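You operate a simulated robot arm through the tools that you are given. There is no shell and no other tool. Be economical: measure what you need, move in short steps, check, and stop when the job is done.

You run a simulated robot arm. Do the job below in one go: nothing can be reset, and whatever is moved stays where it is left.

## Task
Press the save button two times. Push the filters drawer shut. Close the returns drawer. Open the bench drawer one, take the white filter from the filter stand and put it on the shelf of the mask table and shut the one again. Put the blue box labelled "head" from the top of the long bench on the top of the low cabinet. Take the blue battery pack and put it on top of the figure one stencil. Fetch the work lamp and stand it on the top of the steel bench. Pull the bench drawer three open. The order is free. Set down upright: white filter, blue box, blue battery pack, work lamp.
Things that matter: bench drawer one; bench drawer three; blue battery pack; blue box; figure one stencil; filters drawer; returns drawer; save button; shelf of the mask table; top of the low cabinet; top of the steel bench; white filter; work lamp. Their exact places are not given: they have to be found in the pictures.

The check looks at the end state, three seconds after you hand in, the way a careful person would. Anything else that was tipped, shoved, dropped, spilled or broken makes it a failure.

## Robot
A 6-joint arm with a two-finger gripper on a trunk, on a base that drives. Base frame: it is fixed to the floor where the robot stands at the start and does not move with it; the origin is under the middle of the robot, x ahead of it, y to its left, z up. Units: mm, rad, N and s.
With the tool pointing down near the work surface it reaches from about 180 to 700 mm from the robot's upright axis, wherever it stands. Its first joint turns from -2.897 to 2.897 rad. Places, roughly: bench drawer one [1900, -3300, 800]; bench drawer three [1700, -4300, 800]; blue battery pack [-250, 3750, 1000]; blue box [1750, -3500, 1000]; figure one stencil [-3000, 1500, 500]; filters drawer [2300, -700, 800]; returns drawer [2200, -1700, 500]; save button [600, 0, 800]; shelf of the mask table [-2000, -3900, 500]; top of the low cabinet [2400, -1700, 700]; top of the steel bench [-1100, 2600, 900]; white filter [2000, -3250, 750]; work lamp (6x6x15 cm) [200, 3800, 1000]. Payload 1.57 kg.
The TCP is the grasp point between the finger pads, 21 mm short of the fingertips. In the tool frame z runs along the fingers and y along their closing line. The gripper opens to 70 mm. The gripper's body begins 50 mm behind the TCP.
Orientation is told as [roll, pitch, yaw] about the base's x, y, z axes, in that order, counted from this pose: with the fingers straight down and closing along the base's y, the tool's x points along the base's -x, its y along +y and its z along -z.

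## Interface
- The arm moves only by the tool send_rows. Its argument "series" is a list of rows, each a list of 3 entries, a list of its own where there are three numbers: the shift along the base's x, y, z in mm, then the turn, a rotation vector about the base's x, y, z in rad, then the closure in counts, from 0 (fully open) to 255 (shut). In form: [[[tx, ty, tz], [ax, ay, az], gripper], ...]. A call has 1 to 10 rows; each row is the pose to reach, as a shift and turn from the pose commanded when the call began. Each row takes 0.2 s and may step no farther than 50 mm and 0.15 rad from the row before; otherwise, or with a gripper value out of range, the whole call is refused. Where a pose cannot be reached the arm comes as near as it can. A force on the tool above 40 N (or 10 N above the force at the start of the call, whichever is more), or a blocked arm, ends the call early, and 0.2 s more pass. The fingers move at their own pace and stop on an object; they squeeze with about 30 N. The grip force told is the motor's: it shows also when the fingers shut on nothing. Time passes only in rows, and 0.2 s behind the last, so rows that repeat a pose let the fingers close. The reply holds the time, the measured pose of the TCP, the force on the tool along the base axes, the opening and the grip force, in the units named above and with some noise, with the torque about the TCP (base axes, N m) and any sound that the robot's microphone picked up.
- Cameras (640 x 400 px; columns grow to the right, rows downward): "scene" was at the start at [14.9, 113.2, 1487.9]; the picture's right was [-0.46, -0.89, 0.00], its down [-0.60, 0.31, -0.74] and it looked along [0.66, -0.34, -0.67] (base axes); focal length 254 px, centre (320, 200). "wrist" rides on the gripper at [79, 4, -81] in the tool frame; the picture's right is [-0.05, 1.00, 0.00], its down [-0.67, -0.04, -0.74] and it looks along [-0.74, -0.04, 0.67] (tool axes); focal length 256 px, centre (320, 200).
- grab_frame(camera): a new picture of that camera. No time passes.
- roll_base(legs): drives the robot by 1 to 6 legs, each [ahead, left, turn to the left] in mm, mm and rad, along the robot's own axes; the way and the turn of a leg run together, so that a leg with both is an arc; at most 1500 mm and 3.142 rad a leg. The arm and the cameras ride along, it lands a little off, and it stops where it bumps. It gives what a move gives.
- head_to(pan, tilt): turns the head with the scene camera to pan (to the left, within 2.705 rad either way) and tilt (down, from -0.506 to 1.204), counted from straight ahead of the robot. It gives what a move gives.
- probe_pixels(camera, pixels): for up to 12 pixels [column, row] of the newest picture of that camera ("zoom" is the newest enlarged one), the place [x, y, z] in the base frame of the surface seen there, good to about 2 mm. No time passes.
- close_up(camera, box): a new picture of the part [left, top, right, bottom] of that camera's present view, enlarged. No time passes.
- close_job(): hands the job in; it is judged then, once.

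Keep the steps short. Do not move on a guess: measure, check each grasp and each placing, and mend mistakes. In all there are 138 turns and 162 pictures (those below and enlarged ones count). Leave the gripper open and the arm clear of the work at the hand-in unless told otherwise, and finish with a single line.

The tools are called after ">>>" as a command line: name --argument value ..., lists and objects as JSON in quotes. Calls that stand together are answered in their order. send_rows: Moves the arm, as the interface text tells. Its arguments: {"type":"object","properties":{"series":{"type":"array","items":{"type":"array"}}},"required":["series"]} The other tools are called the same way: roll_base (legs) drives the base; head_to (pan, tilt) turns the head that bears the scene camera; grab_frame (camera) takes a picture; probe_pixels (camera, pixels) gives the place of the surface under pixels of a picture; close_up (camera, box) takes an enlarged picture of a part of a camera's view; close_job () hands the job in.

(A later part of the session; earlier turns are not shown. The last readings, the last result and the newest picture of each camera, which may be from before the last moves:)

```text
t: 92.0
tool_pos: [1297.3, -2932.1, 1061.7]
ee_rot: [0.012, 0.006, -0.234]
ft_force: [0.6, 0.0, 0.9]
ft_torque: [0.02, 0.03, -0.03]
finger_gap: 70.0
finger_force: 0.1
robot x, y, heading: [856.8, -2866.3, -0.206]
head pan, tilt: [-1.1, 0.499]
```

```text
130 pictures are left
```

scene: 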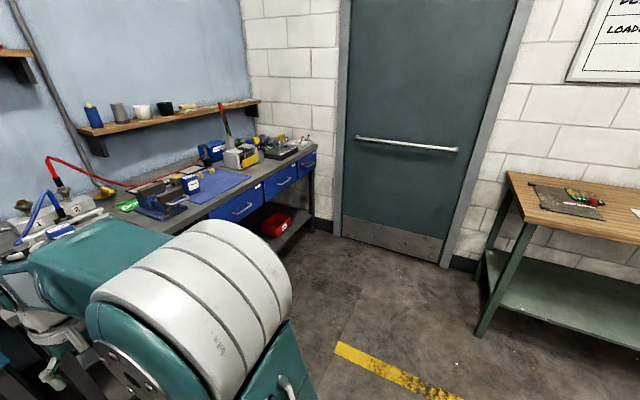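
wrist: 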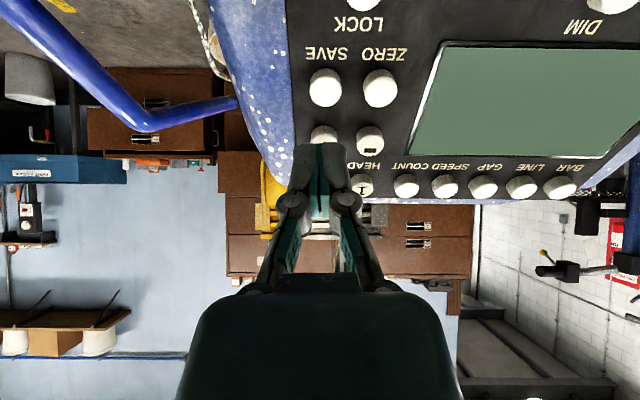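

Probing the green table's corner, the drawer handles and the wall.

>>> probe_pixels --camera "scene" --pixels '[[512, 175], [478, 335], [390, 240], [242, 209], [230, 203], [212, 214], [282, 182], [300, 165]]'

```text
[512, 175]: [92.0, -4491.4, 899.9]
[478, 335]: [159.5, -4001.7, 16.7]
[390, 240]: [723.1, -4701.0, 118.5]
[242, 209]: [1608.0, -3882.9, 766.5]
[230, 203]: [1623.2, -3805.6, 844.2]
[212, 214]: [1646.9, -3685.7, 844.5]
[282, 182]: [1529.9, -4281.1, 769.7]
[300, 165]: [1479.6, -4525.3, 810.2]
```

Clear. I advance 250 mm and strafe right to stand in front of drawer 3.

>>> roll_base --legs '[[230, 0, 0], [0, -1235, 0]]'

>>> head_to --pan -0.15 --tilt 0.6

>>> grab_frame --camera "scene"

>>> grab_frame --camera "wrist"

```text
t: 99.5
tool_pos: [1246.3, -4203.0, 1061.2]
ee_rot: [0.014, 0.005, -0.265]
ft_force: [0.5, 0.1, -0.1]
ft_torque: [-0.03, 0.0, 0.02]
finger_gap: 70.1
finger_force: 0.1
robot x, y, heading: [801.3, -4130.1, -0.234]
head pan, tilt: [-1.1, 0.499]
```

```text
t: 100.8
tool_pos: [1244.6, -4204.2, 1060.9]
ee_rot: [0.012, 0.006, -0.262]
ft_force: [-0.4, -0.7, 0.2]
ft_torque: [-0.03, -0.03, -0.01]
finger_gap: 69.8
finger_force: 0.1
robot x, y, heading: [803.7, -4130.0, -0.238]
head pan, tilt: [-0.15, 0.6]
```

```text
129 pictures are left
```

scene: 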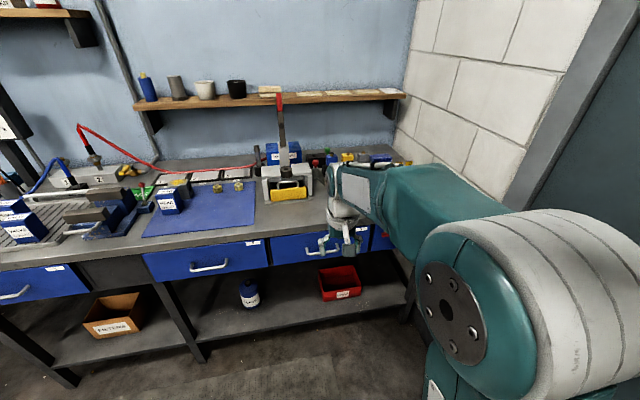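

```text
128 pictures are left
```

wrist: 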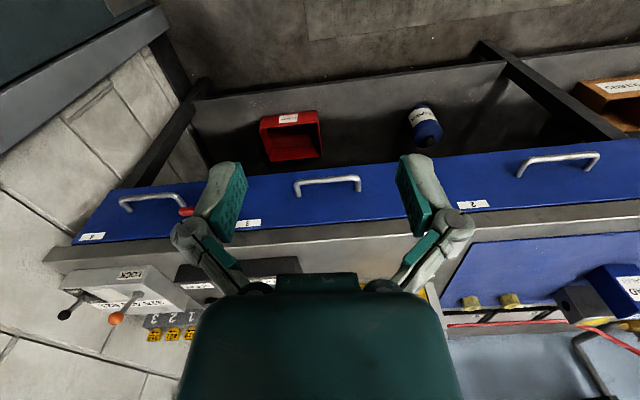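

The wrist camera shows handle 3 at (328,180). I probe bar and face.

>>> probe_pixels --camera "wrist" --pixels '[[328, 179], [310, 181], [345, 179], [298, 188], [358, 188], [328, 200], [310, 215], [345, 210], [328, 230], [328, 238]]'

```text
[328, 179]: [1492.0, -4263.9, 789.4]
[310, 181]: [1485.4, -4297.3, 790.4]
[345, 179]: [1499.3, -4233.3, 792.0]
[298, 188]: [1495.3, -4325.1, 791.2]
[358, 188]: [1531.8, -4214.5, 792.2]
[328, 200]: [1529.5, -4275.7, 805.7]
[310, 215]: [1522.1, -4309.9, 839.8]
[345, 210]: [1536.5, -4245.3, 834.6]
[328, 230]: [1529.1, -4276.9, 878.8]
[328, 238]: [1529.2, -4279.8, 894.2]
```

Bar centre ≈(1494,-4264,786), face about 38 mm behind it. I shut the fingers, tilt 0.5 rad forward and go above the gap behind the bar.

>>> send_rows --series '[[[33, -8, -20], [-0.014, -0.07, 0], 255], [[66, -16, -50], [-0.028, -0.14, 0], 255], [[99, -24, -82], [-0.042, -0.21, 0], 255], [[132, -32, -115], [-0.056, -0.28, 0], 255], [[165, -40, -148], [-0.07, -0.35, 0], 255], [[199, -48, -181], [-0.084, -0.42, 0], 255], [[234.9, -57, -213.5], [-0.0985, -0.49, 0], 255], [[234.9, -57, -213.5], [-0.0985, -0.49, 0], 255]]'

>>> grab_frame --camera "wrist"

```text
t: 102.6
tool_pos: [1479.6, -4259.6, 850.3]
ee_rot: [0.047, -0.495, -0.271]
ft_force: [0.1, 0.2, -0.6]
ft_torque: [-0.01, -0.03, 0.0]
finger_gap: 0.1
finger_force: 28.0
robot x, y, heading: [803.8, -4128.6, -0.236]
head pan, tilt: [-0.15, 0.6]
```

```text
127 pictures are left
```

wrist: 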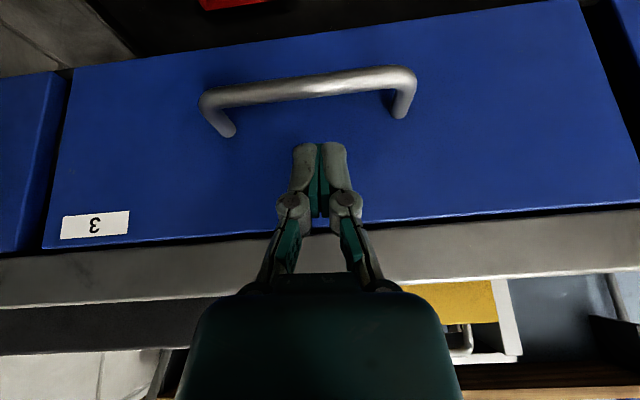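

Lined up above the gap. I insert the hook to (1508,-4267,795).

>>> send_rows --series '[[[12, -3, -24], [0, 0, 0], 255], [[20, -5, -40], [0, 0, 0], 255], [[28.1, -7, -55], [0, 0, 0], 255], [[28.1, -7, -55], [0, 0, 0], 255]]'

>>> grab_frame --camera "wrist"

```text
t: 103.6
tool_pos: [1508.1, -4268.1, 792.8]
ee_rot: [0.047, -0.494, -0.27]
ft_force: [1.0, -0.7, 0.4]
ft_torque: [0.02, 0.04, 0.05]
finger_gap: 0.1
finger_force: 29.1
robot x, y, heading: [804.1, -4126.8, -0.237]
head pan, tilt: [-0.15, 0.6]
```

```text
126 pictures are left
```

wrist: 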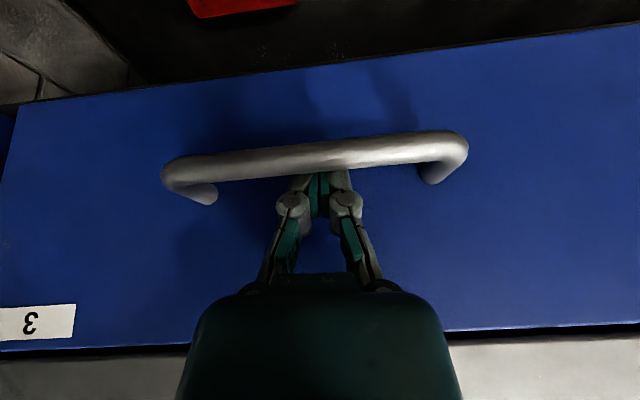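

The tip is behind the bar. I pull back along the drawer's axis.

>>> send_rows --series '[[[-6, 1.2, 0], [0, 0, 0], 255], [[-14, 2.8, 0], [0, 0, 0], 255], [[-26, 5.2, 0], [0, 0, 0], 255], [[-40, 8, 0], [0, 0, 0], 255], [[-55, 11, 0], [0, 0, 0], 255], [[-70, 14, 0], [0, 0, 0], 255], [[-85, 17, 0], [0, 0, 0], 255], [[-100, 20, 0], [0, 0, 0], 255], [[-115, 23, 0], [0, 0, 0], 255], [[-125, 25, 0], [0, 0, 0], 255]]'

>>> grab_frame --camera "wrist"

```text
t: 105.8
tool_pos: [1382.3, -4243.4, 792.5]
ee_rot: [0.044, -0.491, -0.268]
ft_force: [1.0, -0.2, 1.6]
ft_torque: [0.02, 0.01, 0.0]
finger_gap: 0.3
finger_force: 29.0
robot x, y, heading: [803.1, -4131.4, -0.233]
head pan, tilt: [-0.15, 0.6]
```

```text
125 pictures are left
```

wrist: 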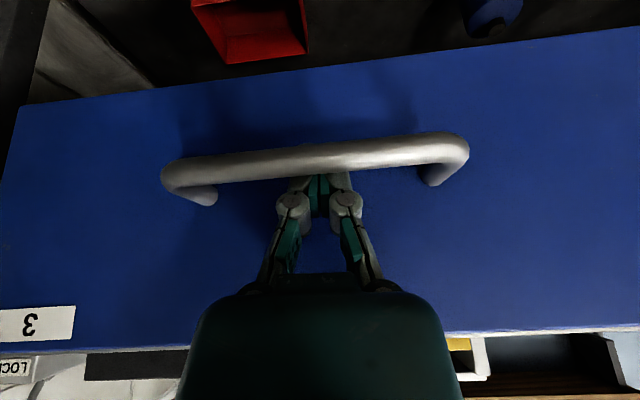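

It slides out. I pull on.

>>> send_rows --series '[[[-10, 2, 0], [0, 0, 0], 255], [[-22, 4.4, 0], [0, 0, 0], 255], [[-34, 6.8, 0], [0, 0, 0], 255], [[-46, 9.2, 0], [0, 0, 0], 255], [[-58, 11.6, 0], [0, 0, 0], 255], [[-70, 14, 0], [0, 0, 0], 255], [[-82, 16.4, 0], [0, 0, 0], 255], [[-94, 18.8, 0], [0, 0, 0], 255], [[-104, 20.8, 0], [0, 0, 0], 255], [[-114, 22.8, 0], [0, 0, 0], 255]]'

>>> grab_frame --camera "scene"

```text
t: 108.0
tool_pos: [1268.9, -4233.5, 798.7]
ee_rot: [0.064, -0.485, -0.271]
ft_force: [-0.8, 0.2, -1.1]
ft_torque: [0.03, 0.03, -0.02]
finger_gap: 0.0
finger_force: 28.6
out of reach, approached as far as the arm can: row 1, 2, 3, 6, 7, 8, 9, 10
robot x, y, heading: [800.3, -4132.2, -0.233]
head pan, tilt: [-0.15, 0.6]
```

```text
124 pictures are left
```

scene: 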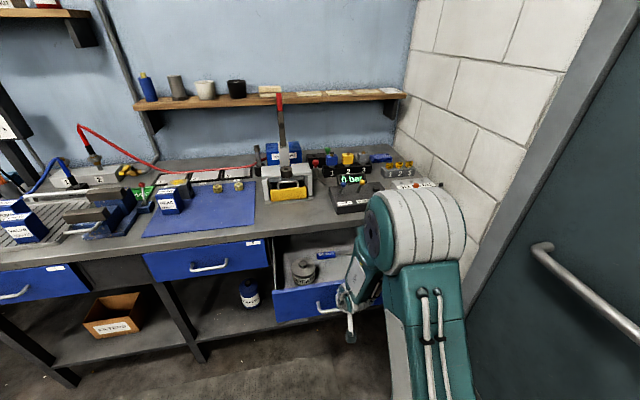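

The drawer is well out. I probe its front to know how far.

>>> probe_pixels --camera "scene" --pixels '[[290, 305], [320, 308], [295, 296], [345, 305], [285, 260], [255, 243], [305, 270], [330, 260]]'

>>> close_up --camera "scene" --box '[260, 220, 400, 340]'

```text
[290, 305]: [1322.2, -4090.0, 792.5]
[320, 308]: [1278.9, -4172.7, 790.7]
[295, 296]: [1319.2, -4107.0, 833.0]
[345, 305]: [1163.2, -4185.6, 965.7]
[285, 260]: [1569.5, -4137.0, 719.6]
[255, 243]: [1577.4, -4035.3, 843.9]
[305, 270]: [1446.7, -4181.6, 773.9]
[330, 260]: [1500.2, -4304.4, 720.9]
```

```text
3.33 times, centred on (330, 280) of scene
```

zoom: 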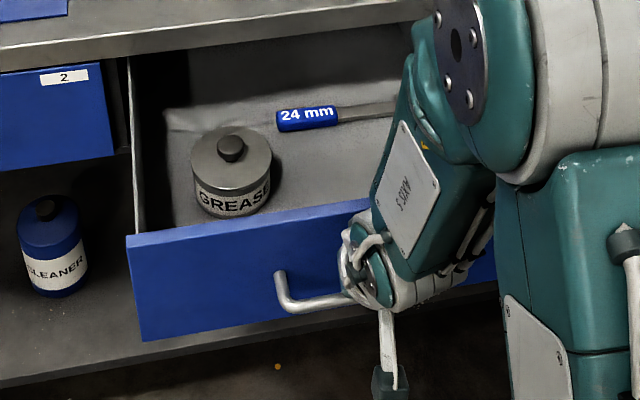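

Drawer three is open by about 240 mm. I lift the hook straight up and bring the arm back upright.

>>> send_rows --series '[[[0, 0, 30], [0, 0, 0], 255], [[0, 0, 70], [0, 0, 0], 255], [[0, 0, 110], [0, 0.05, 0], 255], [[0, 0, 150], [0.02, 0.15, 0], 255], [[0, 0, 190], [0.04, 0.25, 0], 255], [[0, 0, 230], [0.06, 0.35, 0], 255], [[-10, 0, 265], [0.09, 0.45, 0], 255], [[-15, 0, 270], [0.0985, 0.485, 0], 0]]'

>>> roll_base --legs '[[-100, 0, 0.035], [0, 950, 0]]'

>>> head_to --pan 0.1 --tilt 0.6

>>> grab_frame --camera "scene"

>>> grab_frame --camera "wrist"

```text
t: 109.8
tool_pos: [1256.1, -4234.9, 1069.7]
ee_rot: [0.013, 0.002, -0.264]
ft_force: [-0.8, 0.0, 0.0]
ft_torque: [-0.01, 0.0, -0.01]
finger_gap: 68.6
finger_force: 0.0
out of reach, approached as far as the arm can: row 2, 3
robot x, y, heading: [801.0, -4131.2, -0.229]
head pan, tilt: [-0.15, 0.6]
```

```text
t: 115.5
tool_pos: [1344.5, -3262.3, 1069.1]
ee_rot: [0.014, 0.0, -0.222]
ft_force: [0.4, 0.1, -0.5]
ft_torque: [0.03, 0.0, 0.0]
finger_gap: 70.0
finger_force: 0.0
robot x, y, heading: [890.2, -3178.1, -0.195]
head pan, tilt: [-0.15, 0.6]
```

```text
t: 116.3
tool_pos: [1346.2, -3262.3, 1070.7]
ee_rot: [0.016, 0.001, -0.221]
ft_force: [-0.3, 0.6, 0.0]
ft_torque: [0.0, 0.01, 0.0]
finger_gap: 70.1
finger_force: 0.0
robot x, y, heading: [890.0, -3177.4, -0.195]
head pan, tilt: [0.099, 0.6]
```

```text
122 pictures are left
```

scene: 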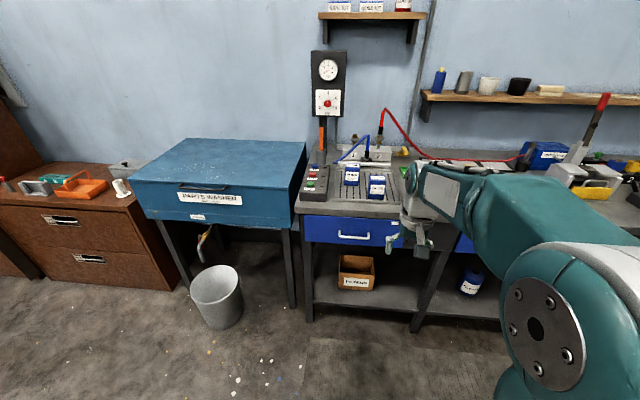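

```text
121 pictures are left
```

wrist: 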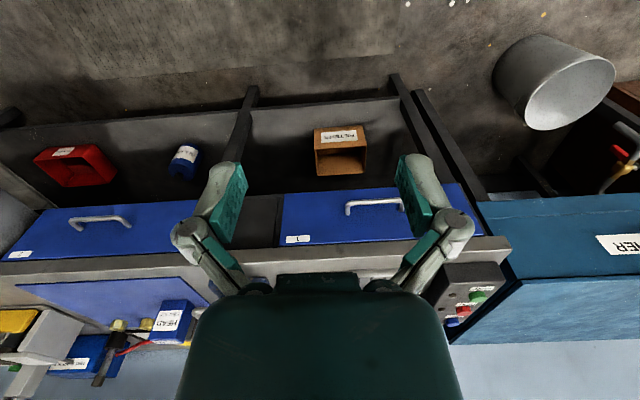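

Drawer 1's handle is at wrist (372,204). I probe it.

>>> probe_pixels --camera "wrist" --pixels '[[372, 203], [355, 204], [390, 201], [348, 212], [330, 225], [380, 225], [300, 225], [372, 216]]'

>>> probe_pixels --camera "scene" --pixels '[[355, 237], [340, 233], [369, 236], [353, 220], [320, 235], [395, 235]]'

```text
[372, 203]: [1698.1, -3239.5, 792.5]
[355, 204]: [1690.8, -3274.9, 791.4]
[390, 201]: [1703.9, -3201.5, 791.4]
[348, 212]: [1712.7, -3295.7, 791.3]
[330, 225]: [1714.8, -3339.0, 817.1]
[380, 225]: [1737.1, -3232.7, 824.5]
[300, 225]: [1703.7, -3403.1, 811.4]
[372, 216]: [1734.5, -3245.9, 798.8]
```

```text
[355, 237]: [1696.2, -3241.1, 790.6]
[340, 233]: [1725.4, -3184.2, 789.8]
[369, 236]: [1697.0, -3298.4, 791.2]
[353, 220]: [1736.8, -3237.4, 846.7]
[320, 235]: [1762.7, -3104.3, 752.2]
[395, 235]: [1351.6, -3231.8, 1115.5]
```

The bar's centre is ≈(1700,-3241,786). I drive 140 mm ahead for reach.

>>> roll_base --legs '[[140, 0, 0]]'

```text
t: 117.6
tool_pos: [1483.5, -3288.2, 1069.8]
ee_rot: [0.014, 0.0, -0.22]
ft_force: [-0.3, -0.4, 0.3]
ft_torque: [0.0, 0.0, -0.03]
finger_gap: 70.0
finger_force: 0.1
robot x, y, heading: [1025.7, -3201.4, -0.194]
head pan, tilt: [0.099, 0.6]
```

Now to the point above the gap behind bar 1, shut and tilted as before: shift (202, 50, -222).

>>> send_rows --series '[[[29, 7, -20], [-0.014, -0.07, 0], 255], [[58, 14, -50], [-0.028, -0.14, 0], 255], [[87, 21, -83], [-0.042, -0.21, 0], 255], [[116, 28, -117], [-0.056, -0.28, 0], 255], [[145, 36, -152], [-0.07, -0.35, 0], 255], [[174, 43, -187], [-0.084, -0.42, 0], 255], [[202, 50, -222], [-0.0985, -0.49, 0], 255], [[202, 50, -222], [-0.0985, -0.49, 0], 255]]'

>>> grab_frame --camera "wrist"

```text
t: 119.4
tool_pos: [1688.0, -3241.0, 849.4]
ee_rot: [0.026, -0.502, -0.225]
ft_force: [-0.4, 0.0, -0.3]
ft_torque: [0.01, 0.0, -0.01]
finger_gap: 0.0
finger_force: 29.0
robot x, y, heading: [1026.8, -3203.6, -0.192]
head pan, tilt: [0.099, 0.6]
```

```text
120 pictures are left
```

wrist: 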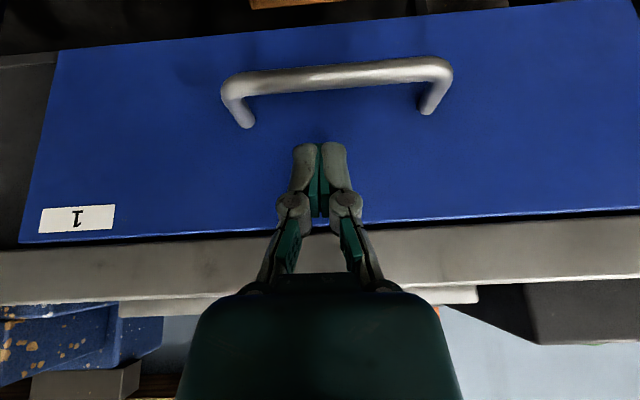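

Same picture as with drawer 3. I insert and begin the pull.

>>> send_rows --series '[[[12, -2.5, -24], [0, 0, 0], 255], [[19, -4, -40], [0, 0, 0], 255], [[26.5, -5.5, -56], [0, 0, 0], 255], [[26.5, -5.5, -56], [0, 0, 0], 255], [[20.6, -4.3, -56], [0, 0, 0], 255], [[13, -2.7, -56], [0, 0, 0], 255], [[3, -0.8, -56], [0, 0, 0], 255], [[-8, 1.5, -56], [0, 0, 0], 255], [[-20, 3.9, -56], [0, 0, 0], 255], [[-32, 6.3, -56], [0, 0, 0], 255]]'

>>> grab_frame --camera "wrist"

```text
t: 121.6
tool_pos: [1652.4, -3232.1, 791.5]
ee_rot: [0.026, -0.499, -0.225]
ft_force: [-0.1, -0.6, 0.5]
ft_torque: [0.0, 0.05, 0.02]
finger_gap: 0.0
finger_force: 28.3
robot x, y, heading: [1029.2, -3204.7, -0.195]
head pan, tilt: [0.099, 0.6]
```

```text
119 pictures are left
```

wrist: 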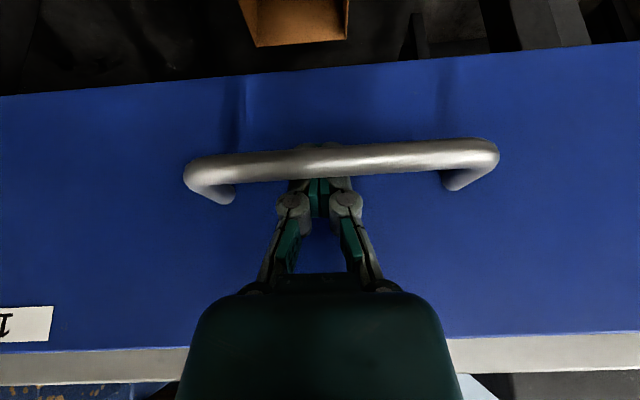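

It is coming. I continue gently.

>>> send_rows --series '[[[-8, 1.6, 0], [0, 0, 0], 255], [[-20, 4, 0], [0, 0, 0], 255], [[-32, 6.4, 0], [0, 0, 0], 255], [[-44, 8.8, 0], [0, 0, 0], 255], [[-56, 11.2, 0], [0, 0, 0], 255], [[-68, 13.6, 0], [0, 0, 0], 255], [[-80, 16, 0], [0, 0, 0], 255], [[-92, 18.4, 0], [0, 0, 0], 255], [[-104, 20.8, 0], [0, 0, 0], 255], [[-112, 22.4, 0], [0, 0, 0], 255]]'

>>> send_rows --series '[[[-8, 1.6, 0], [0, 0, 0], 255], [[-18, 3.6, 0], [0, 0, 0], 255], [[-28, 5.6, 0], [0, 0, 0], 255], [[-38, 7.6, 0], [0, 0, 0], 255], [[-48, 9.6, 0], [0, 0, 0], 255], [[-56, 11.2, 0], [0, 0, 0], 255], [[-62, 12.4, 0], [0, 0, 0], 255]]'

>>> grab_frame --camera "scene"

```text
t: 123.8
tool_pos: [1542.9, -3209.6, 792.1]
ee_rot: [0.026, -0.499, -0.225]
ft_force: [0.2, 0.2, 0.8]
ft_torque: [-0.03, -0.02, -0.01]
finger_gap: 0.1
finger_force: 28.4
robot x, y, heading: [1028.7, -3204.2, -0.196]
head pan, tilt: [0.099, 0.6]
```

```text
t: 125.4
tool_pos: [1479.0, -3197.5, 791.9]
ee_rot: [0.026, -0.498, -0.225]
ft_force: [2.1, -0.4, 0.8]
ft_torque: [-0.04, 0.0, 0.01]
finger_gap: 0.0
finger_force: 29.0
robot x, y, heading: [1028.2, -3205.1, -0.187]
head pan, tilt: [0.099, 0.6]
```

```text
118 pictures are left
```

scene: 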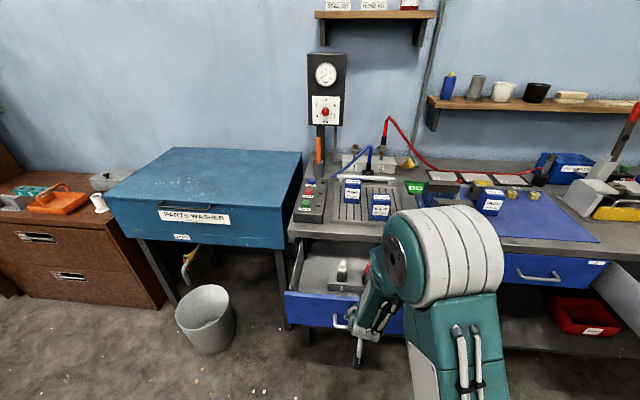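

Drawer one is open about 225 mm and the filter stand is visible at (343,272). I lift the hook, go upright and look down with the wrist camera.

>>> send_rows --series '[[[0, 0, 30], [0, 0, 0], 255], [[0, 0, 70], [0, 0, 0], 255], [[0, 0, 110], [0, 0.05, 0], 255], [[0, 0, 150], [0.02, 0.15, 0], 255], [[0, 0, 190], [0.04, 0.25, 0], 255], [[0, 0, 230], [0.06, 0.35, 0], 255], [[-10, 0, 255], [0.09, 0.45, 0], 255], [[-15, 0, 260], [0.0985, 0.49, 0], 0]]'

>>> close_up --camera "scene" --box '[280, 235, 420, 335]'

>>> grab_frame --camera "wrist"

```text
t: 127.2
tool_pos: [1464.9, -3198.2, 1051.4]
ee_rot: [0.014, 0.003, -0.221]
ft_force: [0.0, 0.5, 0.1]
ft_torque: [-0.01, -0.03, 0.02]
finger_gap: 68.6
finger_force: 0.1
robot x, y, heading: [1024.9, -3203.7, -0.194]
head pan, tilt: [0.099, 0.6]
```

```text
4.00 times, centred on (350, 285) of scene
```

zoom: 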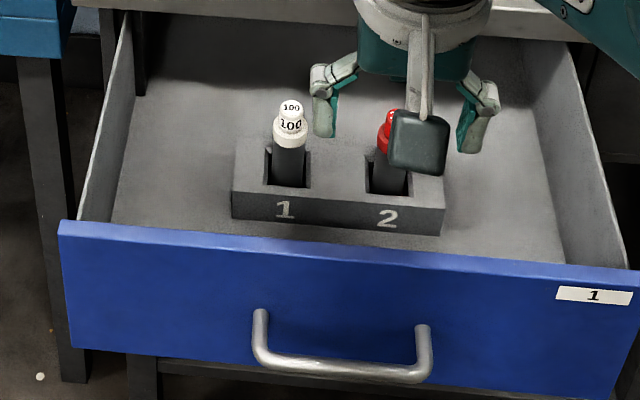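

```text
116 pictures are left
```

wrist: 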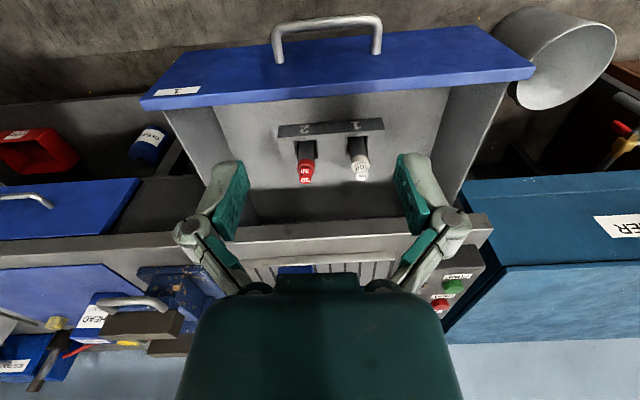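

The white filter (marked 100) stands in slot 1. I enlarge it in the wrist view and probe.

>>> close_up --camera "wrist" --box '[270, 100, 410, 200]'

>>> probe_pixels --camera "zoom" --pixels '[[410, 330], [405, 300], [402, 268], [415, 350], [400, 230], [375, 300], [436, 296], [320, 130], [480, 90], [230, 150], [300, 220], [500, 105]]'

```text
4.00 times, centred on (340, 150) of wrist
```

zoom: 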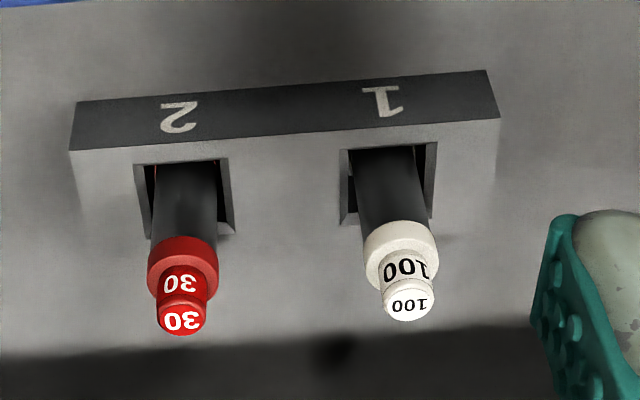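

```text
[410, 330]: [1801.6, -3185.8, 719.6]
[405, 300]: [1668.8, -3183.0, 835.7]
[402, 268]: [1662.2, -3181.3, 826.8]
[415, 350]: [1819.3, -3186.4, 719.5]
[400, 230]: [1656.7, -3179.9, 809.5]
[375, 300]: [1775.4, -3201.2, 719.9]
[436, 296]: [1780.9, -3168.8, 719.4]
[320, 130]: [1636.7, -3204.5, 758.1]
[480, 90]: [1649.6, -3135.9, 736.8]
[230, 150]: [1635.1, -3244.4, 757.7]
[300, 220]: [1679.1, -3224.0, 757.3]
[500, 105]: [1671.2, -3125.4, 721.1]
```

The filter axis is ≈(1670,-3183), flange at z≈800–818, top 836. I move over it with the gripper open and then down to z≈900 for a check.

>>> send_rows --series '[[[45, 3, 0], [-0.01, 0, 0.01], 0], [[90, 6, 0], [-0.014, 0, 0.02], 0], [[135, 9, 0], [-0.014, 0, 0.02], 0], [[175, 12, 0], [-0.014, 0, 0.02], 0], [[205, 15, -5], [-0.014, 0, 0.02], 0], [[205, 15, -50], [-0.014, 0, 0.02], 0], [[205, 15, -95], [-0.014, 0, 0.02], 0], [[205, 15, -135], [-0.014, 0, 0.02], 0], [[205, 15, -150], [-0.014, 0, 0.02], 0]]'

>>> grab_frame --camera "wrist"

>>> close_up --camera "scene" --box '[280, 205, 440, 325]'

```text
t: 129.2
tool_pos: [1670.7, -3182.7, 902.2]
ee_rot: [-0.001, -0.001, -0.203]
ft_force: [-0.2, 0.1, 0.3]
ft_torque: [0.03, 0.04, -0.03]
finger_gap: 70.0
finger_force: 0.0
robot x, y, heading: [1024.5, -3206.7, -0.195]
head pan, tilt: [0.099, 0.6]
```

```text
114 pictures are left
```

wrist: 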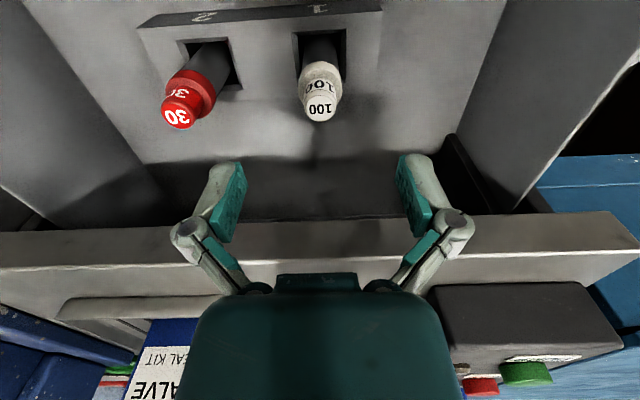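

```text
3.33 times, centred on (360, 265) of scene
```

zoom: 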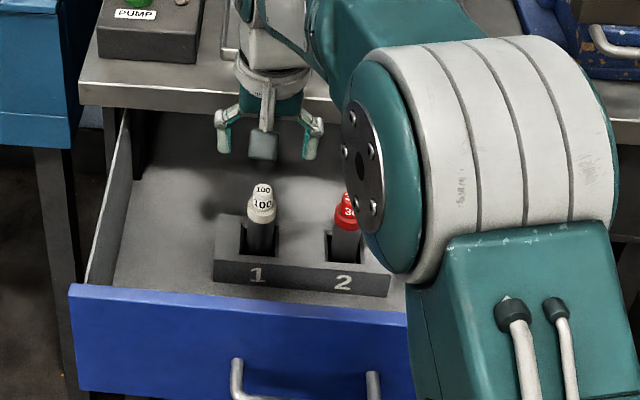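

I reprobe the filter from here before going down.

>>> probe_pixels --camera "wrist" --pixels '[[320, 108], [310, 105], [332, 105], [320, 116], [302, 78], [342, 76], [320, 70], [320, 60]]'

```text
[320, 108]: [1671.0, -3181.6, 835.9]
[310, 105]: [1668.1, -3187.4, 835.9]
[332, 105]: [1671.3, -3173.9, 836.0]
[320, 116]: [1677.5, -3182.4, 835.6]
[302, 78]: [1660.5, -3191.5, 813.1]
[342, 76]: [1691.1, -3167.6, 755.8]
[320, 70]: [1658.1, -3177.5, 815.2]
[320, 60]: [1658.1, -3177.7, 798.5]
```

The axis fits to within 2 mm. I descend to z=806 and close.

>>> send_rows --series '[[[0, 1, -35], [0, 0, 0], 0], [[0, 1, -70], [0, 0, 0], 0], [[0, 1, -96], [0, 0, 0], 0], [[0, 1, -96], [0, 0, 0], 120], [[0, 1, -96], [0, 0, 0], 255], [[0, 1, -96], [0, 0, 0], 255], [[0, 1, -96], [0, 0, 0], 255]]'

>>> grab_frame --camera "wrist"

```text
t: 130.8
tool_pos: [1669.3, -3182.0, 807.5]
ee_rot: [-0.001, -0.005, -0.202]
ft_force: [0.6, -0.1, 7.2]
ft_torque: [0.04, -0.09, 0.0]
finger_gap: 28.8
finger_force: 30.0
robot x, y, heading: [1028.4, -3206.0, -0.194]
head pan, tilt: [0.099, 0.6]
```

```text
112 pictures are left
```

wrist: 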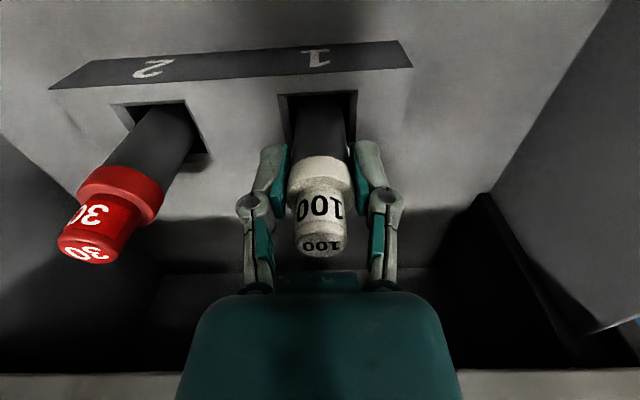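

Gripped at 28.8 mm. I lift straight up out of the slot.

>>> send_rows --series '[[[0, 0, 10], [0, 0, 0], 255], [[0, 0, 30], [0, 0, 0], 255], [[0, 0, 60], [0, 0, 0], 255], [[0, 0, 95], [0, 0, 0], 255], [[0, 0, 135], [0, 0, 0], 255], [[0, 0, 175], [0, 0, 0], 255], [[0, 0, 205], [0, 0, 0], 255]]'

>>> grab_frame --camera "wrist"

>>> close_up --camera "scene" --box '[280, 165, 440, 285]'

```text
t: 132.4
tool_pos: [1671.2, -3181.5, 1011.7]
ee_rot: [-0.001, -0.002, -0.202]
ft_force: [0.4, 0.4, 0.0]
ft_torque: [0.0, 0.02, 0.02]
finger_gap: 28.5
finger_force: 30.0
robot x, y, heading: [1030.9, -3203.2, -0.193]
head pan, tilt: [0.099, 0.6]
```

```text
111 pictures are left
```

wrist: 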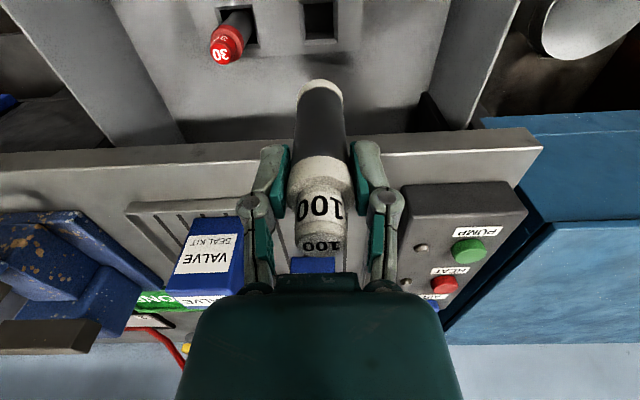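

```text
3.33 times, centred on (360, 225) of scene
```

zoom: 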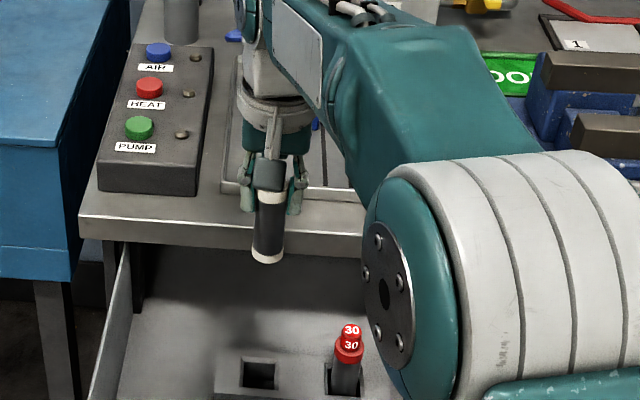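

It is out. I probe the bottom of the filter to know how far it hangs below the TCP.

>>> probe_pixels --camera "zoom" --pixels '[[268, 260], [268, 255], [268, 250], [268, 230], [268, 264]]'

>>> probe_pixels --camera "wrist" --pixels '[[320, 84], [320, 90], [320, 110], [320, 80], [300, 95]]'

```text
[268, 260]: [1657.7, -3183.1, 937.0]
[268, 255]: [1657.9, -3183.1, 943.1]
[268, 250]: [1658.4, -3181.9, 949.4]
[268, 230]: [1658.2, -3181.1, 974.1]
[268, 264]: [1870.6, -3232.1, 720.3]
```

```text
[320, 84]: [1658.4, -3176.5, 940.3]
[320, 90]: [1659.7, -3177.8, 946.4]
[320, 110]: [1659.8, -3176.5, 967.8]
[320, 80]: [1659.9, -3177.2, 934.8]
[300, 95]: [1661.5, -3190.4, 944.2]
```

The bottom hangs 79 mm below the TCP. I pull the arm in and drive to the mask table on the wall side: back, turn right, then strafe west.

>>> send_rows --series '[[[-20, 3, 15], [0, 0, 0], 255], [[-60, 10, 35], [0, 0, 0], 255], [[-105, 18, 50], [0, 0, 0], 255], [[-150, 27, 55], [0, 0, 0], 255], [[-195, 36, 55], [0, 0, 0], 255]]'

>>> roll_base --legs '[[-350, 0, 0], [0, 0, -1.38], [-250, 0, 0], [0, -1300, 0], [0, -1200, 0]]'

>>> head_to --pan 0.0 --tilt 0.55

>>> grab_frame --camera "scene"

```text
t: 133.6
tool_pos: [1471.3, -3142.3, 1067.4]
ee_rot: [0.0, -0.002, -0.202]
ft_force: [-0.2, 0.6, -1.8]
ft_torque: [0.01, 0.02, 0.0]
finger_gap: 28.7
finger_force: 29.7
robot x, y, heading: [1027.6, -3204.7, -0.19]
head pan, tilt: [0.099, 0.6]
```

```text
t: 152.6
tool_pos: [-1682.1, -3308.0, 1067.9]
ee_rot: [-0.001, -0.005, -1.561]
ft_force: [0.0, -0.5, -0.9]
ft_torque: [-0.01, 0.0, -0.01]
finger_gap: 29.1
finger_force: 29.5
robot x, y, heading: [-1836.1, -2881.7, -1.553]
head pan, tilt: [0.099, 0.6]
```

```text
t: 153.2
tool_pos: [-1682.2, -3307.7, 1067.5]
ee_rot: [-0.001, -0.002, -1.561]
ft_force: [-0.2, -0.3, -0.8]
ft_torque: [0.01, 0.01, -0.02]
finger_gap: 28.7
finger_force: 29.6
robot x, y, heading: [-1835.1, -2883.5, -1.551]
head pan, tilt: [0.0, 0.55]
```

```text
109 pictures are left
```

scene: 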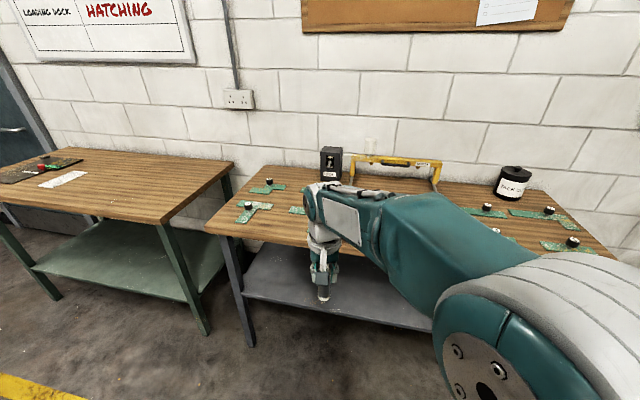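

The table ahead (with mask pieces on top) has a grey lower shelf around (300,285). I probe it, the top's edge and the other table.

>>> probe_pixels --camera "scene" --pixels '[[270, 270], [255, 295], [300, 300], [360, 315], [285, 255], [212, 230], [290, 245], [370, 250], [560, 242], [110, 250], [430, 325], [620, 258]]'

>>> close_up --camera "scene" --box '[200, 130, 460, 340]'

```text
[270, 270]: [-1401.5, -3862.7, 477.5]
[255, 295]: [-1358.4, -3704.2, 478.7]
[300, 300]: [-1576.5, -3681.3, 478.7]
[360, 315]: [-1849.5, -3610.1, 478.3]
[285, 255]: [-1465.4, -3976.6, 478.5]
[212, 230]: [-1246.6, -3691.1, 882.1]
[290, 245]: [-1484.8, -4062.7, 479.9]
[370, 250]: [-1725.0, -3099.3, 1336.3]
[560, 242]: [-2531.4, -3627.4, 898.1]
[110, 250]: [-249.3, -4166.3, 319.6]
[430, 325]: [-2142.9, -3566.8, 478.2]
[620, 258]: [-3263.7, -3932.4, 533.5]
```

```text
1.90 times, centred on (330, 235) of scene
```

zoom: 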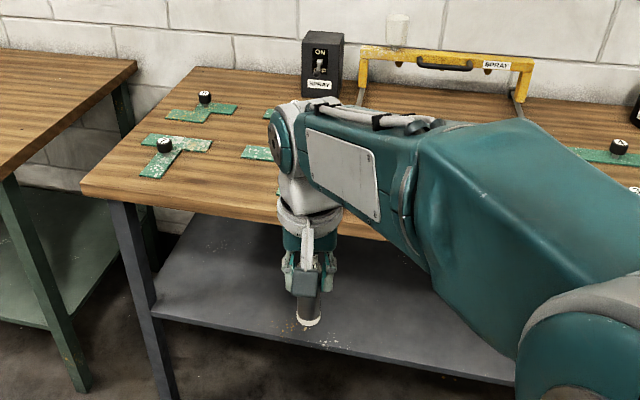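

I probe the front edges of shelf and top in the enlarged picture.

>>> probe_pixels --camera "zoom" --pixels '[[250, 325], [250, 332], [250, 336], [350, 350], [350, 356], [180, 315], [180, 210], [250, 222], [350, 235], [130, 203], [430, 365], [430, 371]]'

```text
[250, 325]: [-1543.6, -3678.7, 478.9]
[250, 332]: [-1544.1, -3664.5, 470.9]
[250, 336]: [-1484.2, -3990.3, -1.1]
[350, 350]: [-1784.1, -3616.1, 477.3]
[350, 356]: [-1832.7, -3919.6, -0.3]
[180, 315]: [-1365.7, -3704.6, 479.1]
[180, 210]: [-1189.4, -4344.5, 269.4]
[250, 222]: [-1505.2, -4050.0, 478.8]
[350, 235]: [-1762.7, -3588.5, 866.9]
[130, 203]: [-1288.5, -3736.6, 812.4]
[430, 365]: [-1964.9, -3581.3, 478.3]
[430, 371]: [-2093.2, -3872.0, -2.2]
```

The table stands rotated: its front edge runs along (-0.98,0.20), and the shelf lies about 26 mm behind the top's edge. A vertical tool cannot get under, so I will set the filter on the table top first and regrasp it with a tilted tool. I turn square to the table and look with the wrist camera.

>>> roll_base --legs '[[60, 0, -0.22]]'

>>> grab_frame --camera "wrist"

>>> grab_frame --camera "scene"

```text
t: 154.4
tool_pos: [-1784.7, -3392.1, 1067.4]
ee_rot: [0.001, -0.004, -1.782]
ft_force: [0.5, 0.2, -1.0]
ft_torque: [-0.01, -0.02, -0.01]
finger_gap: 28.4
finger_force: 29.8
robot x, y, heading: [-1840.4, -2943.6, -1.769]
head pan, tilt: [0.0, 0.55]
```

```text
107 pictures are left
```

wrist: 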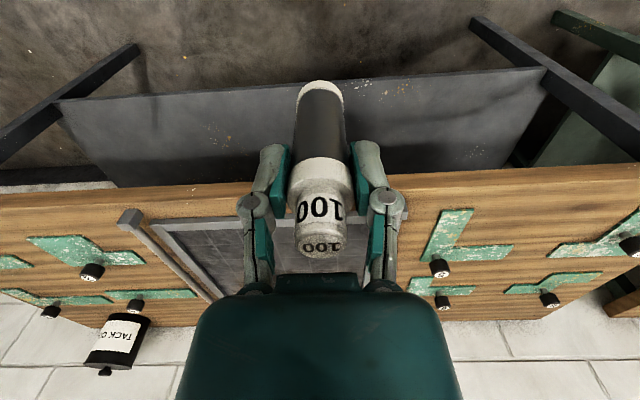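

```text
106 pictures are left
```

scene: 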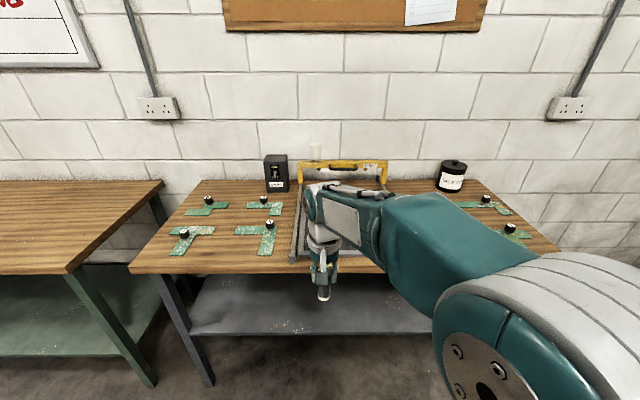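

I look for free wood near the front edge: wrist pixels (560,210), (410,195), (150,205).

>>> probe_pixels --camera "wrist" --pixels '[[410, 195], [412, 215], [412, 240], [440, 215], [540, 200], [560, 220], [540, 240], [405, 200], [425, 250], [540, 190], [130, 225], [80, 215]]'

```text
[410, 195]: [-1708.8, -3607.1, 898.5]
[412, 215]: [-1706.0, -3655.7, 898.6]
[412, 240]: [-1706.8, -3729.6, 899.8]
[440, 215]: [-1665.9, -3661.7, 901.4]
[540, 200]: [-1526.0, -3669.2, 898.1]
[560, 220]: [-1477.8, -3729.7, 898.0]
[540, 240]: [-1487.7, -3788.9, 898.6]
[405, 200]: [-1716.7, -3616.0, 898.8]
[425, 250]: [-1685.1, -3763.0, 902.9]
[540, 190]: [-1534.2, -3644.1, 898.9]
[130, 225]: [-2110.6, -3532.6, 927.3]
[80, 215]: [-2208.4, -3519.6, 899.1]
```

Spot chosen: (-1515,-3690) on bare wood. I move the base left 270 and ahead 60 mm.

>>> roll_base --legs '[[0, 270, 0], [60, 0, 0]]'

>>> grab_frame --camera "wrist"

>>> probe_pixels --camera "wrist" --pixels '[[320, 170], [400, 190], [405, 210], [230, 200], [420, 200], [320, 84]]'

```text
t: 156.9
tool_pos: [-1545.8, -3501.6, 1068.5]
ee_rot: [0.005, -0.003, -1.784]
ft_force: [0.0, -0.7, -0.5]
ft_torque: [-0.02, -0.02, -0.01]
finger_gap: 28.7
finger_force: 29.9
robot x, y, heading: [-1598.6, -3054.1, -1.779]
head pan, tilt: [0.0, 0.55]
```

```text
105 pictures are left
```

wrist: 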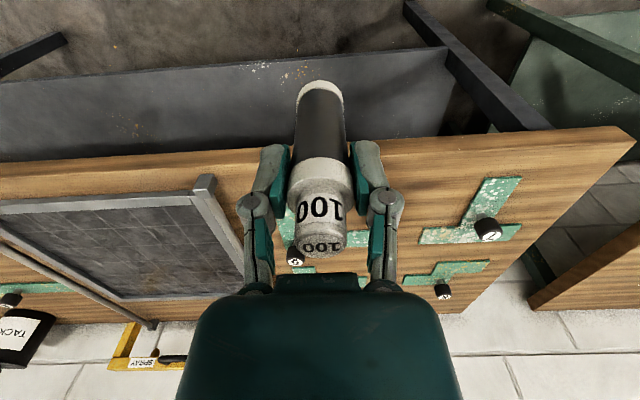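

```text
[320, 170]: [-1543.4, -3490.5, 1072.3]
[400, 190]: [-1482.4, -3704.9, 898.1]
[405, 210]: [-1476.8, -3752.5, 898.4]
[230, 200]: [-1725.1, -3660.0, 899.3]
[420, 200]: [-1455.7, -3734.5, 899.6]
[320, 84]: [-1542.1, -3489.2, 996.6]
```

I carry the filter over the spot (-1495,-3690) and down to just above the wood.

>>> send_rows --series '[[[12, -47, 0], [0, 0, 0], 255], [[25, -94, 0], [0, 0, 0], 255], [[38, -141, 0], [0, 0, 0], 255], [[51, -188.5, 0], [0, 0, 0], 255], [[51, -188.5, -40], [0, 0, 0], 255], [[51, -188.5, -70], [0, 0, 0], 255], [[51, -188.5, -83], [0, 0, 0], 255], [[51, -188.5, -83], [0, 0, 0], 255]]'

>>> close_up --camera "scene" --box '[240, 180, 400, 300]'

>>> grab_frame --camera "wrist"

```text
t: 158.7
tool_pos: [-1493.6, -3691.9, 985.5]
ee_rot: [0.002, -0.005, -1.783]
ft_force: [-0.2, 0.9, -1.3]
ft_torque: [0.0, 0.0, -0.03]
finger_gap: 29.1
finger_force: 30.4
robot x, y, heading: [-1597.4, -3056.8, -1.774]
head pan, tilt: [0.0, 0.55]
```

```text
3.33 times, centred on (320, 240) of scene
```

zoom: 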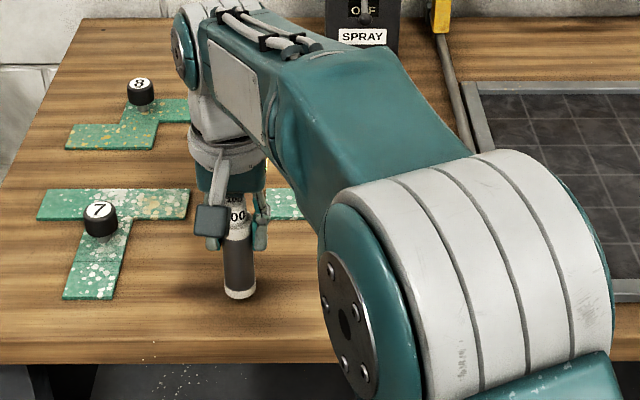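

```text
103 pictures are left
```

wrist: 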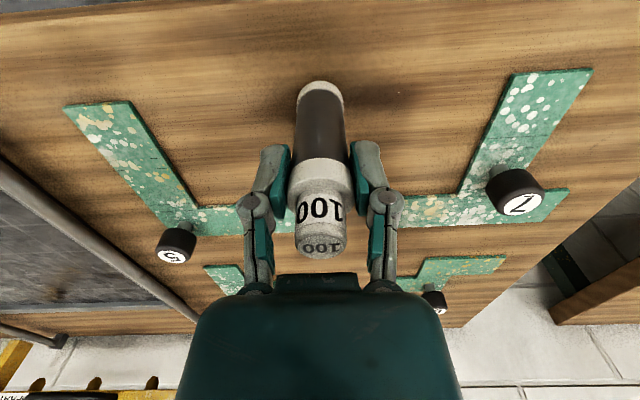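

Bare wood is beneath. I lower in 1–2 mm steps until the wood carries.

>>> send_rows --series '[[[0, 0, -3], [0, 0, 0], 255], [[0, 0, -5], [0, 0, 0], 255], [[0, 0, -6.5], [0, 0, 0], 255], [[0, 0, -7.5], [0, 0, 0], 255]]'

```text
t: 159.7
tool_pos: [-1493.4, -3690.6, 979.3]
ee_rot: [0.005, -0.006, -1.785]
ft_force: [1.9, 1.5, 13.2]
ft_torque: [0.07, -0.03, -0.02]
finger_gap: 29.1
finger_force: 30.0
robot x, y, heading: [-1597.8, -3055.4, -1.775]
head pan, tilt: [0.0, 0.55]
```

It stands (13 N). I release and rise straight up.

>>> send_rows --series '[[[0, 0, 1], [0, 0, 0], 255], [[0, 0, 1], [0, 0, 0], 100], [[0, 0, 1], [0, 0, 0], 0], [[0, 0, 1], [0, 0, 0], 0], [[0, 0, 30], [0, 0, 0], 0], [[0, 0, 75], [0, 0, 0], 0], [[0, 0, 110], [0, 0, 0], 0]]'

>>> grab_frame --camera "wrist"

>>> close_up --camera "scene" --box '[240, 180, 400, 300]'

```text
t: 161.3
tool_pos: [-1495.4, -3690.1, 1088.5]
ee_rot: [0.002, -0.001, -1.782]
ft_force: [-0.1, -0.6, 0.7]
ft_torque: [0.0, 0.01, -0.01]
finger_gap: 70.1
finger_force: 0.0
robot x, y, heading: [-1599.5, -3053.0, -1.779]
head pan, tilt: [0.0, 0.55]
```

```text
102 pictures are left
```

wrist: 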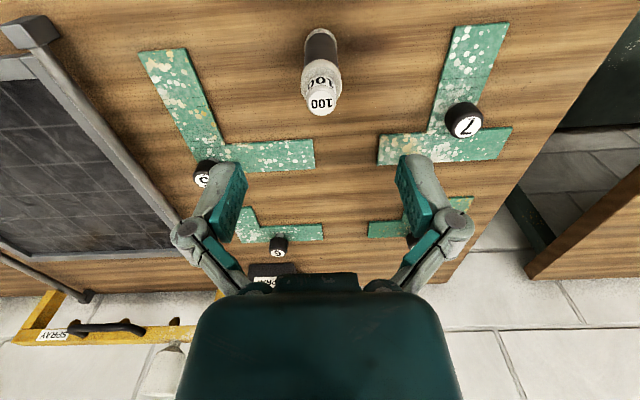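

```text
3.33 times, centred on (320, 240) of scene
```

zoom: 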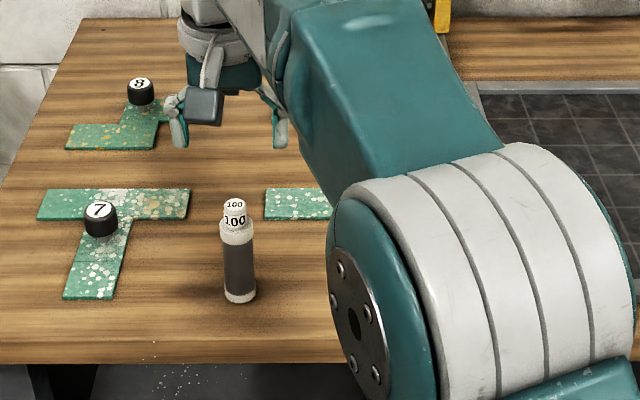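

It stands upright. I probe its top for the tilted regrasp.

>>> probe_pixels --camera "wrist" --pixels '[[322, 104], [311, 102], [332, 102], [322, 75], [318, 45], [310, 35]]'

>>> probe_pixels --camera "zoom" --pixels '[[238, 205], [238, 235], [238, 265], [240, 290], [240, 297], [240, 302]]'

```text
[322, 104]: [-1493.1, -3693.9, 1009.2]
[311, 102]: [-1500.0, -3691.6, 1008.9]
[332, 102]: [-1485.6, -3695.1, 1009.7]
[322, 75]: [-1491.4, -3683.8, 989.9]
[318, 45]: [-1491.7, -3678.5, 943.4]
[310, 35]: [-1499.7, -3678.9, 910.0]
```

```text
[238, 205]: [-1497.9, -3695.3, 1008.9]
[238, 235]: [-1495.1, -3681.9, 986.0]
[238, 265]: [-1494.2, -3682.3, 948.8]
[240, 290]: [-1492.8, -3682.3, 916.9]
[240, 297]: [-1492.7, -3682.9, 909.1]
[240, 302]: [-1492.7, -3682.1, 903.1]
```

Axis (-1493,-3693), body z 912–970. I back the base 60 mm for reach, then tilt 45° to a stand-off on the grasp line.

>>> roll_base --legs '[[-60, 0, 0]]'

```text
t: 162.3
tool_pos: [-1481.2, -3632.7, 1087.8]
ee_rot: [0.001, -0.003, -1.784]
ft_force: [-0.3, 0.2, 0.2]
ft_torque: [-0.03, 0.0, 0.01]
finger_gap: 69.9
finger_force: 0.0
robot x, y, heading: [-1587.7, -2995.2, -1.775]
head pan, tilt: [0.0, 0.55]
```

>>> send_rows --series '[[[0, 0, 0], [-0.128, 0.026, 0], 0], [[0, 0, 0], [-0.256, 0.052, 0], 0], [[0, 0, -10], [-0.385, 0.078, 0], 0], [[0, 0, -30], [-0.513, 0.103, 0], 0], [[1, 2, -55], [-0.641, 0.129, 0], 0], [[1, 2, -79], [-0.769, 0.155, 0], 0], [[1, 2, -79], [-0.769, 0.155, 0], 0]]'

>>> grab_frame --camera "wrist"

```text
t: 163.9
tool_pos: [-1480.9, -3630.0, 1008.8]
ee_rot: [0.017, -0.788, -1.787]
ft_force: [-0.5, 0.0, -0.5]
ft_torque: [-0.04, 0.02, 0.01]
finger_gap: 70.0
finger_force: 0.1
robot x, y, heading: [-1590.4, -3002.6, -1.774]
head pan, tilt: [0.0, 0.55]
```

```text
100 pictures are left
```

wrist: 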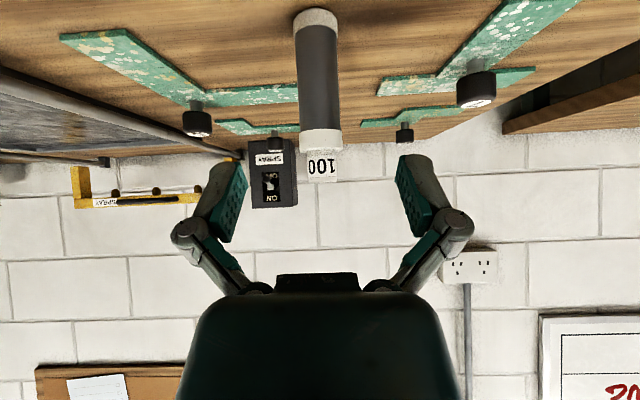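

Centred on the filter. I advance to the body and close.

>>> send_rows --series '[[[-4, -21, -21.3], [0, 0, 0], 0], [[-8, -42, -42.6], [0, 0, 0], 0], [[-12.1, -63, -63.8], [0, 0, 0], 0], [[-12.1, -63, -63.8], [0, 0, 0], 100], [[-12.1, -63, -63.8], [0, 0, 0], 255], [[-12.1, -63, -63.8], [0, 0, 0], 255], [[-12.1, -63, -63.8], [0, 0, 0], 255]]'

>>> grab_frame --camera "wrist"

```text
t: 165.5
tool_pos: [-1492.2, -3693.2, 947.4]
ee_rot: [0.018, -0.789, -1.788]
ft_force: [-0.9, -1.6, 5.6]
ft_torque: [-0.19, -0.01, 0.02]
finger_gap: 28.1
finger_force: 29.9
robot x, y, heading: [-1589.6, -3000.1, -1.775]
head pan, tilt: [0.0, 0.55]
```

```text
99 pictures are left
```

wrist: 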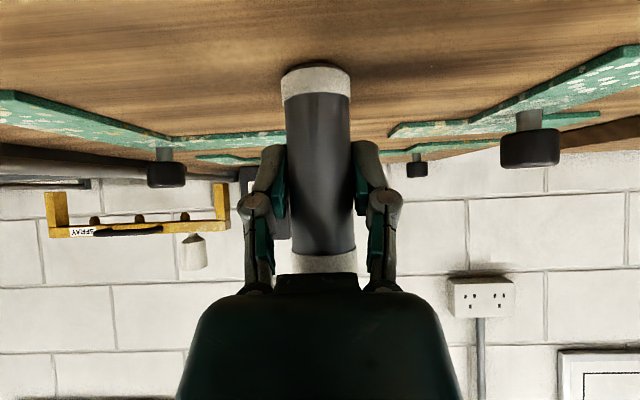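

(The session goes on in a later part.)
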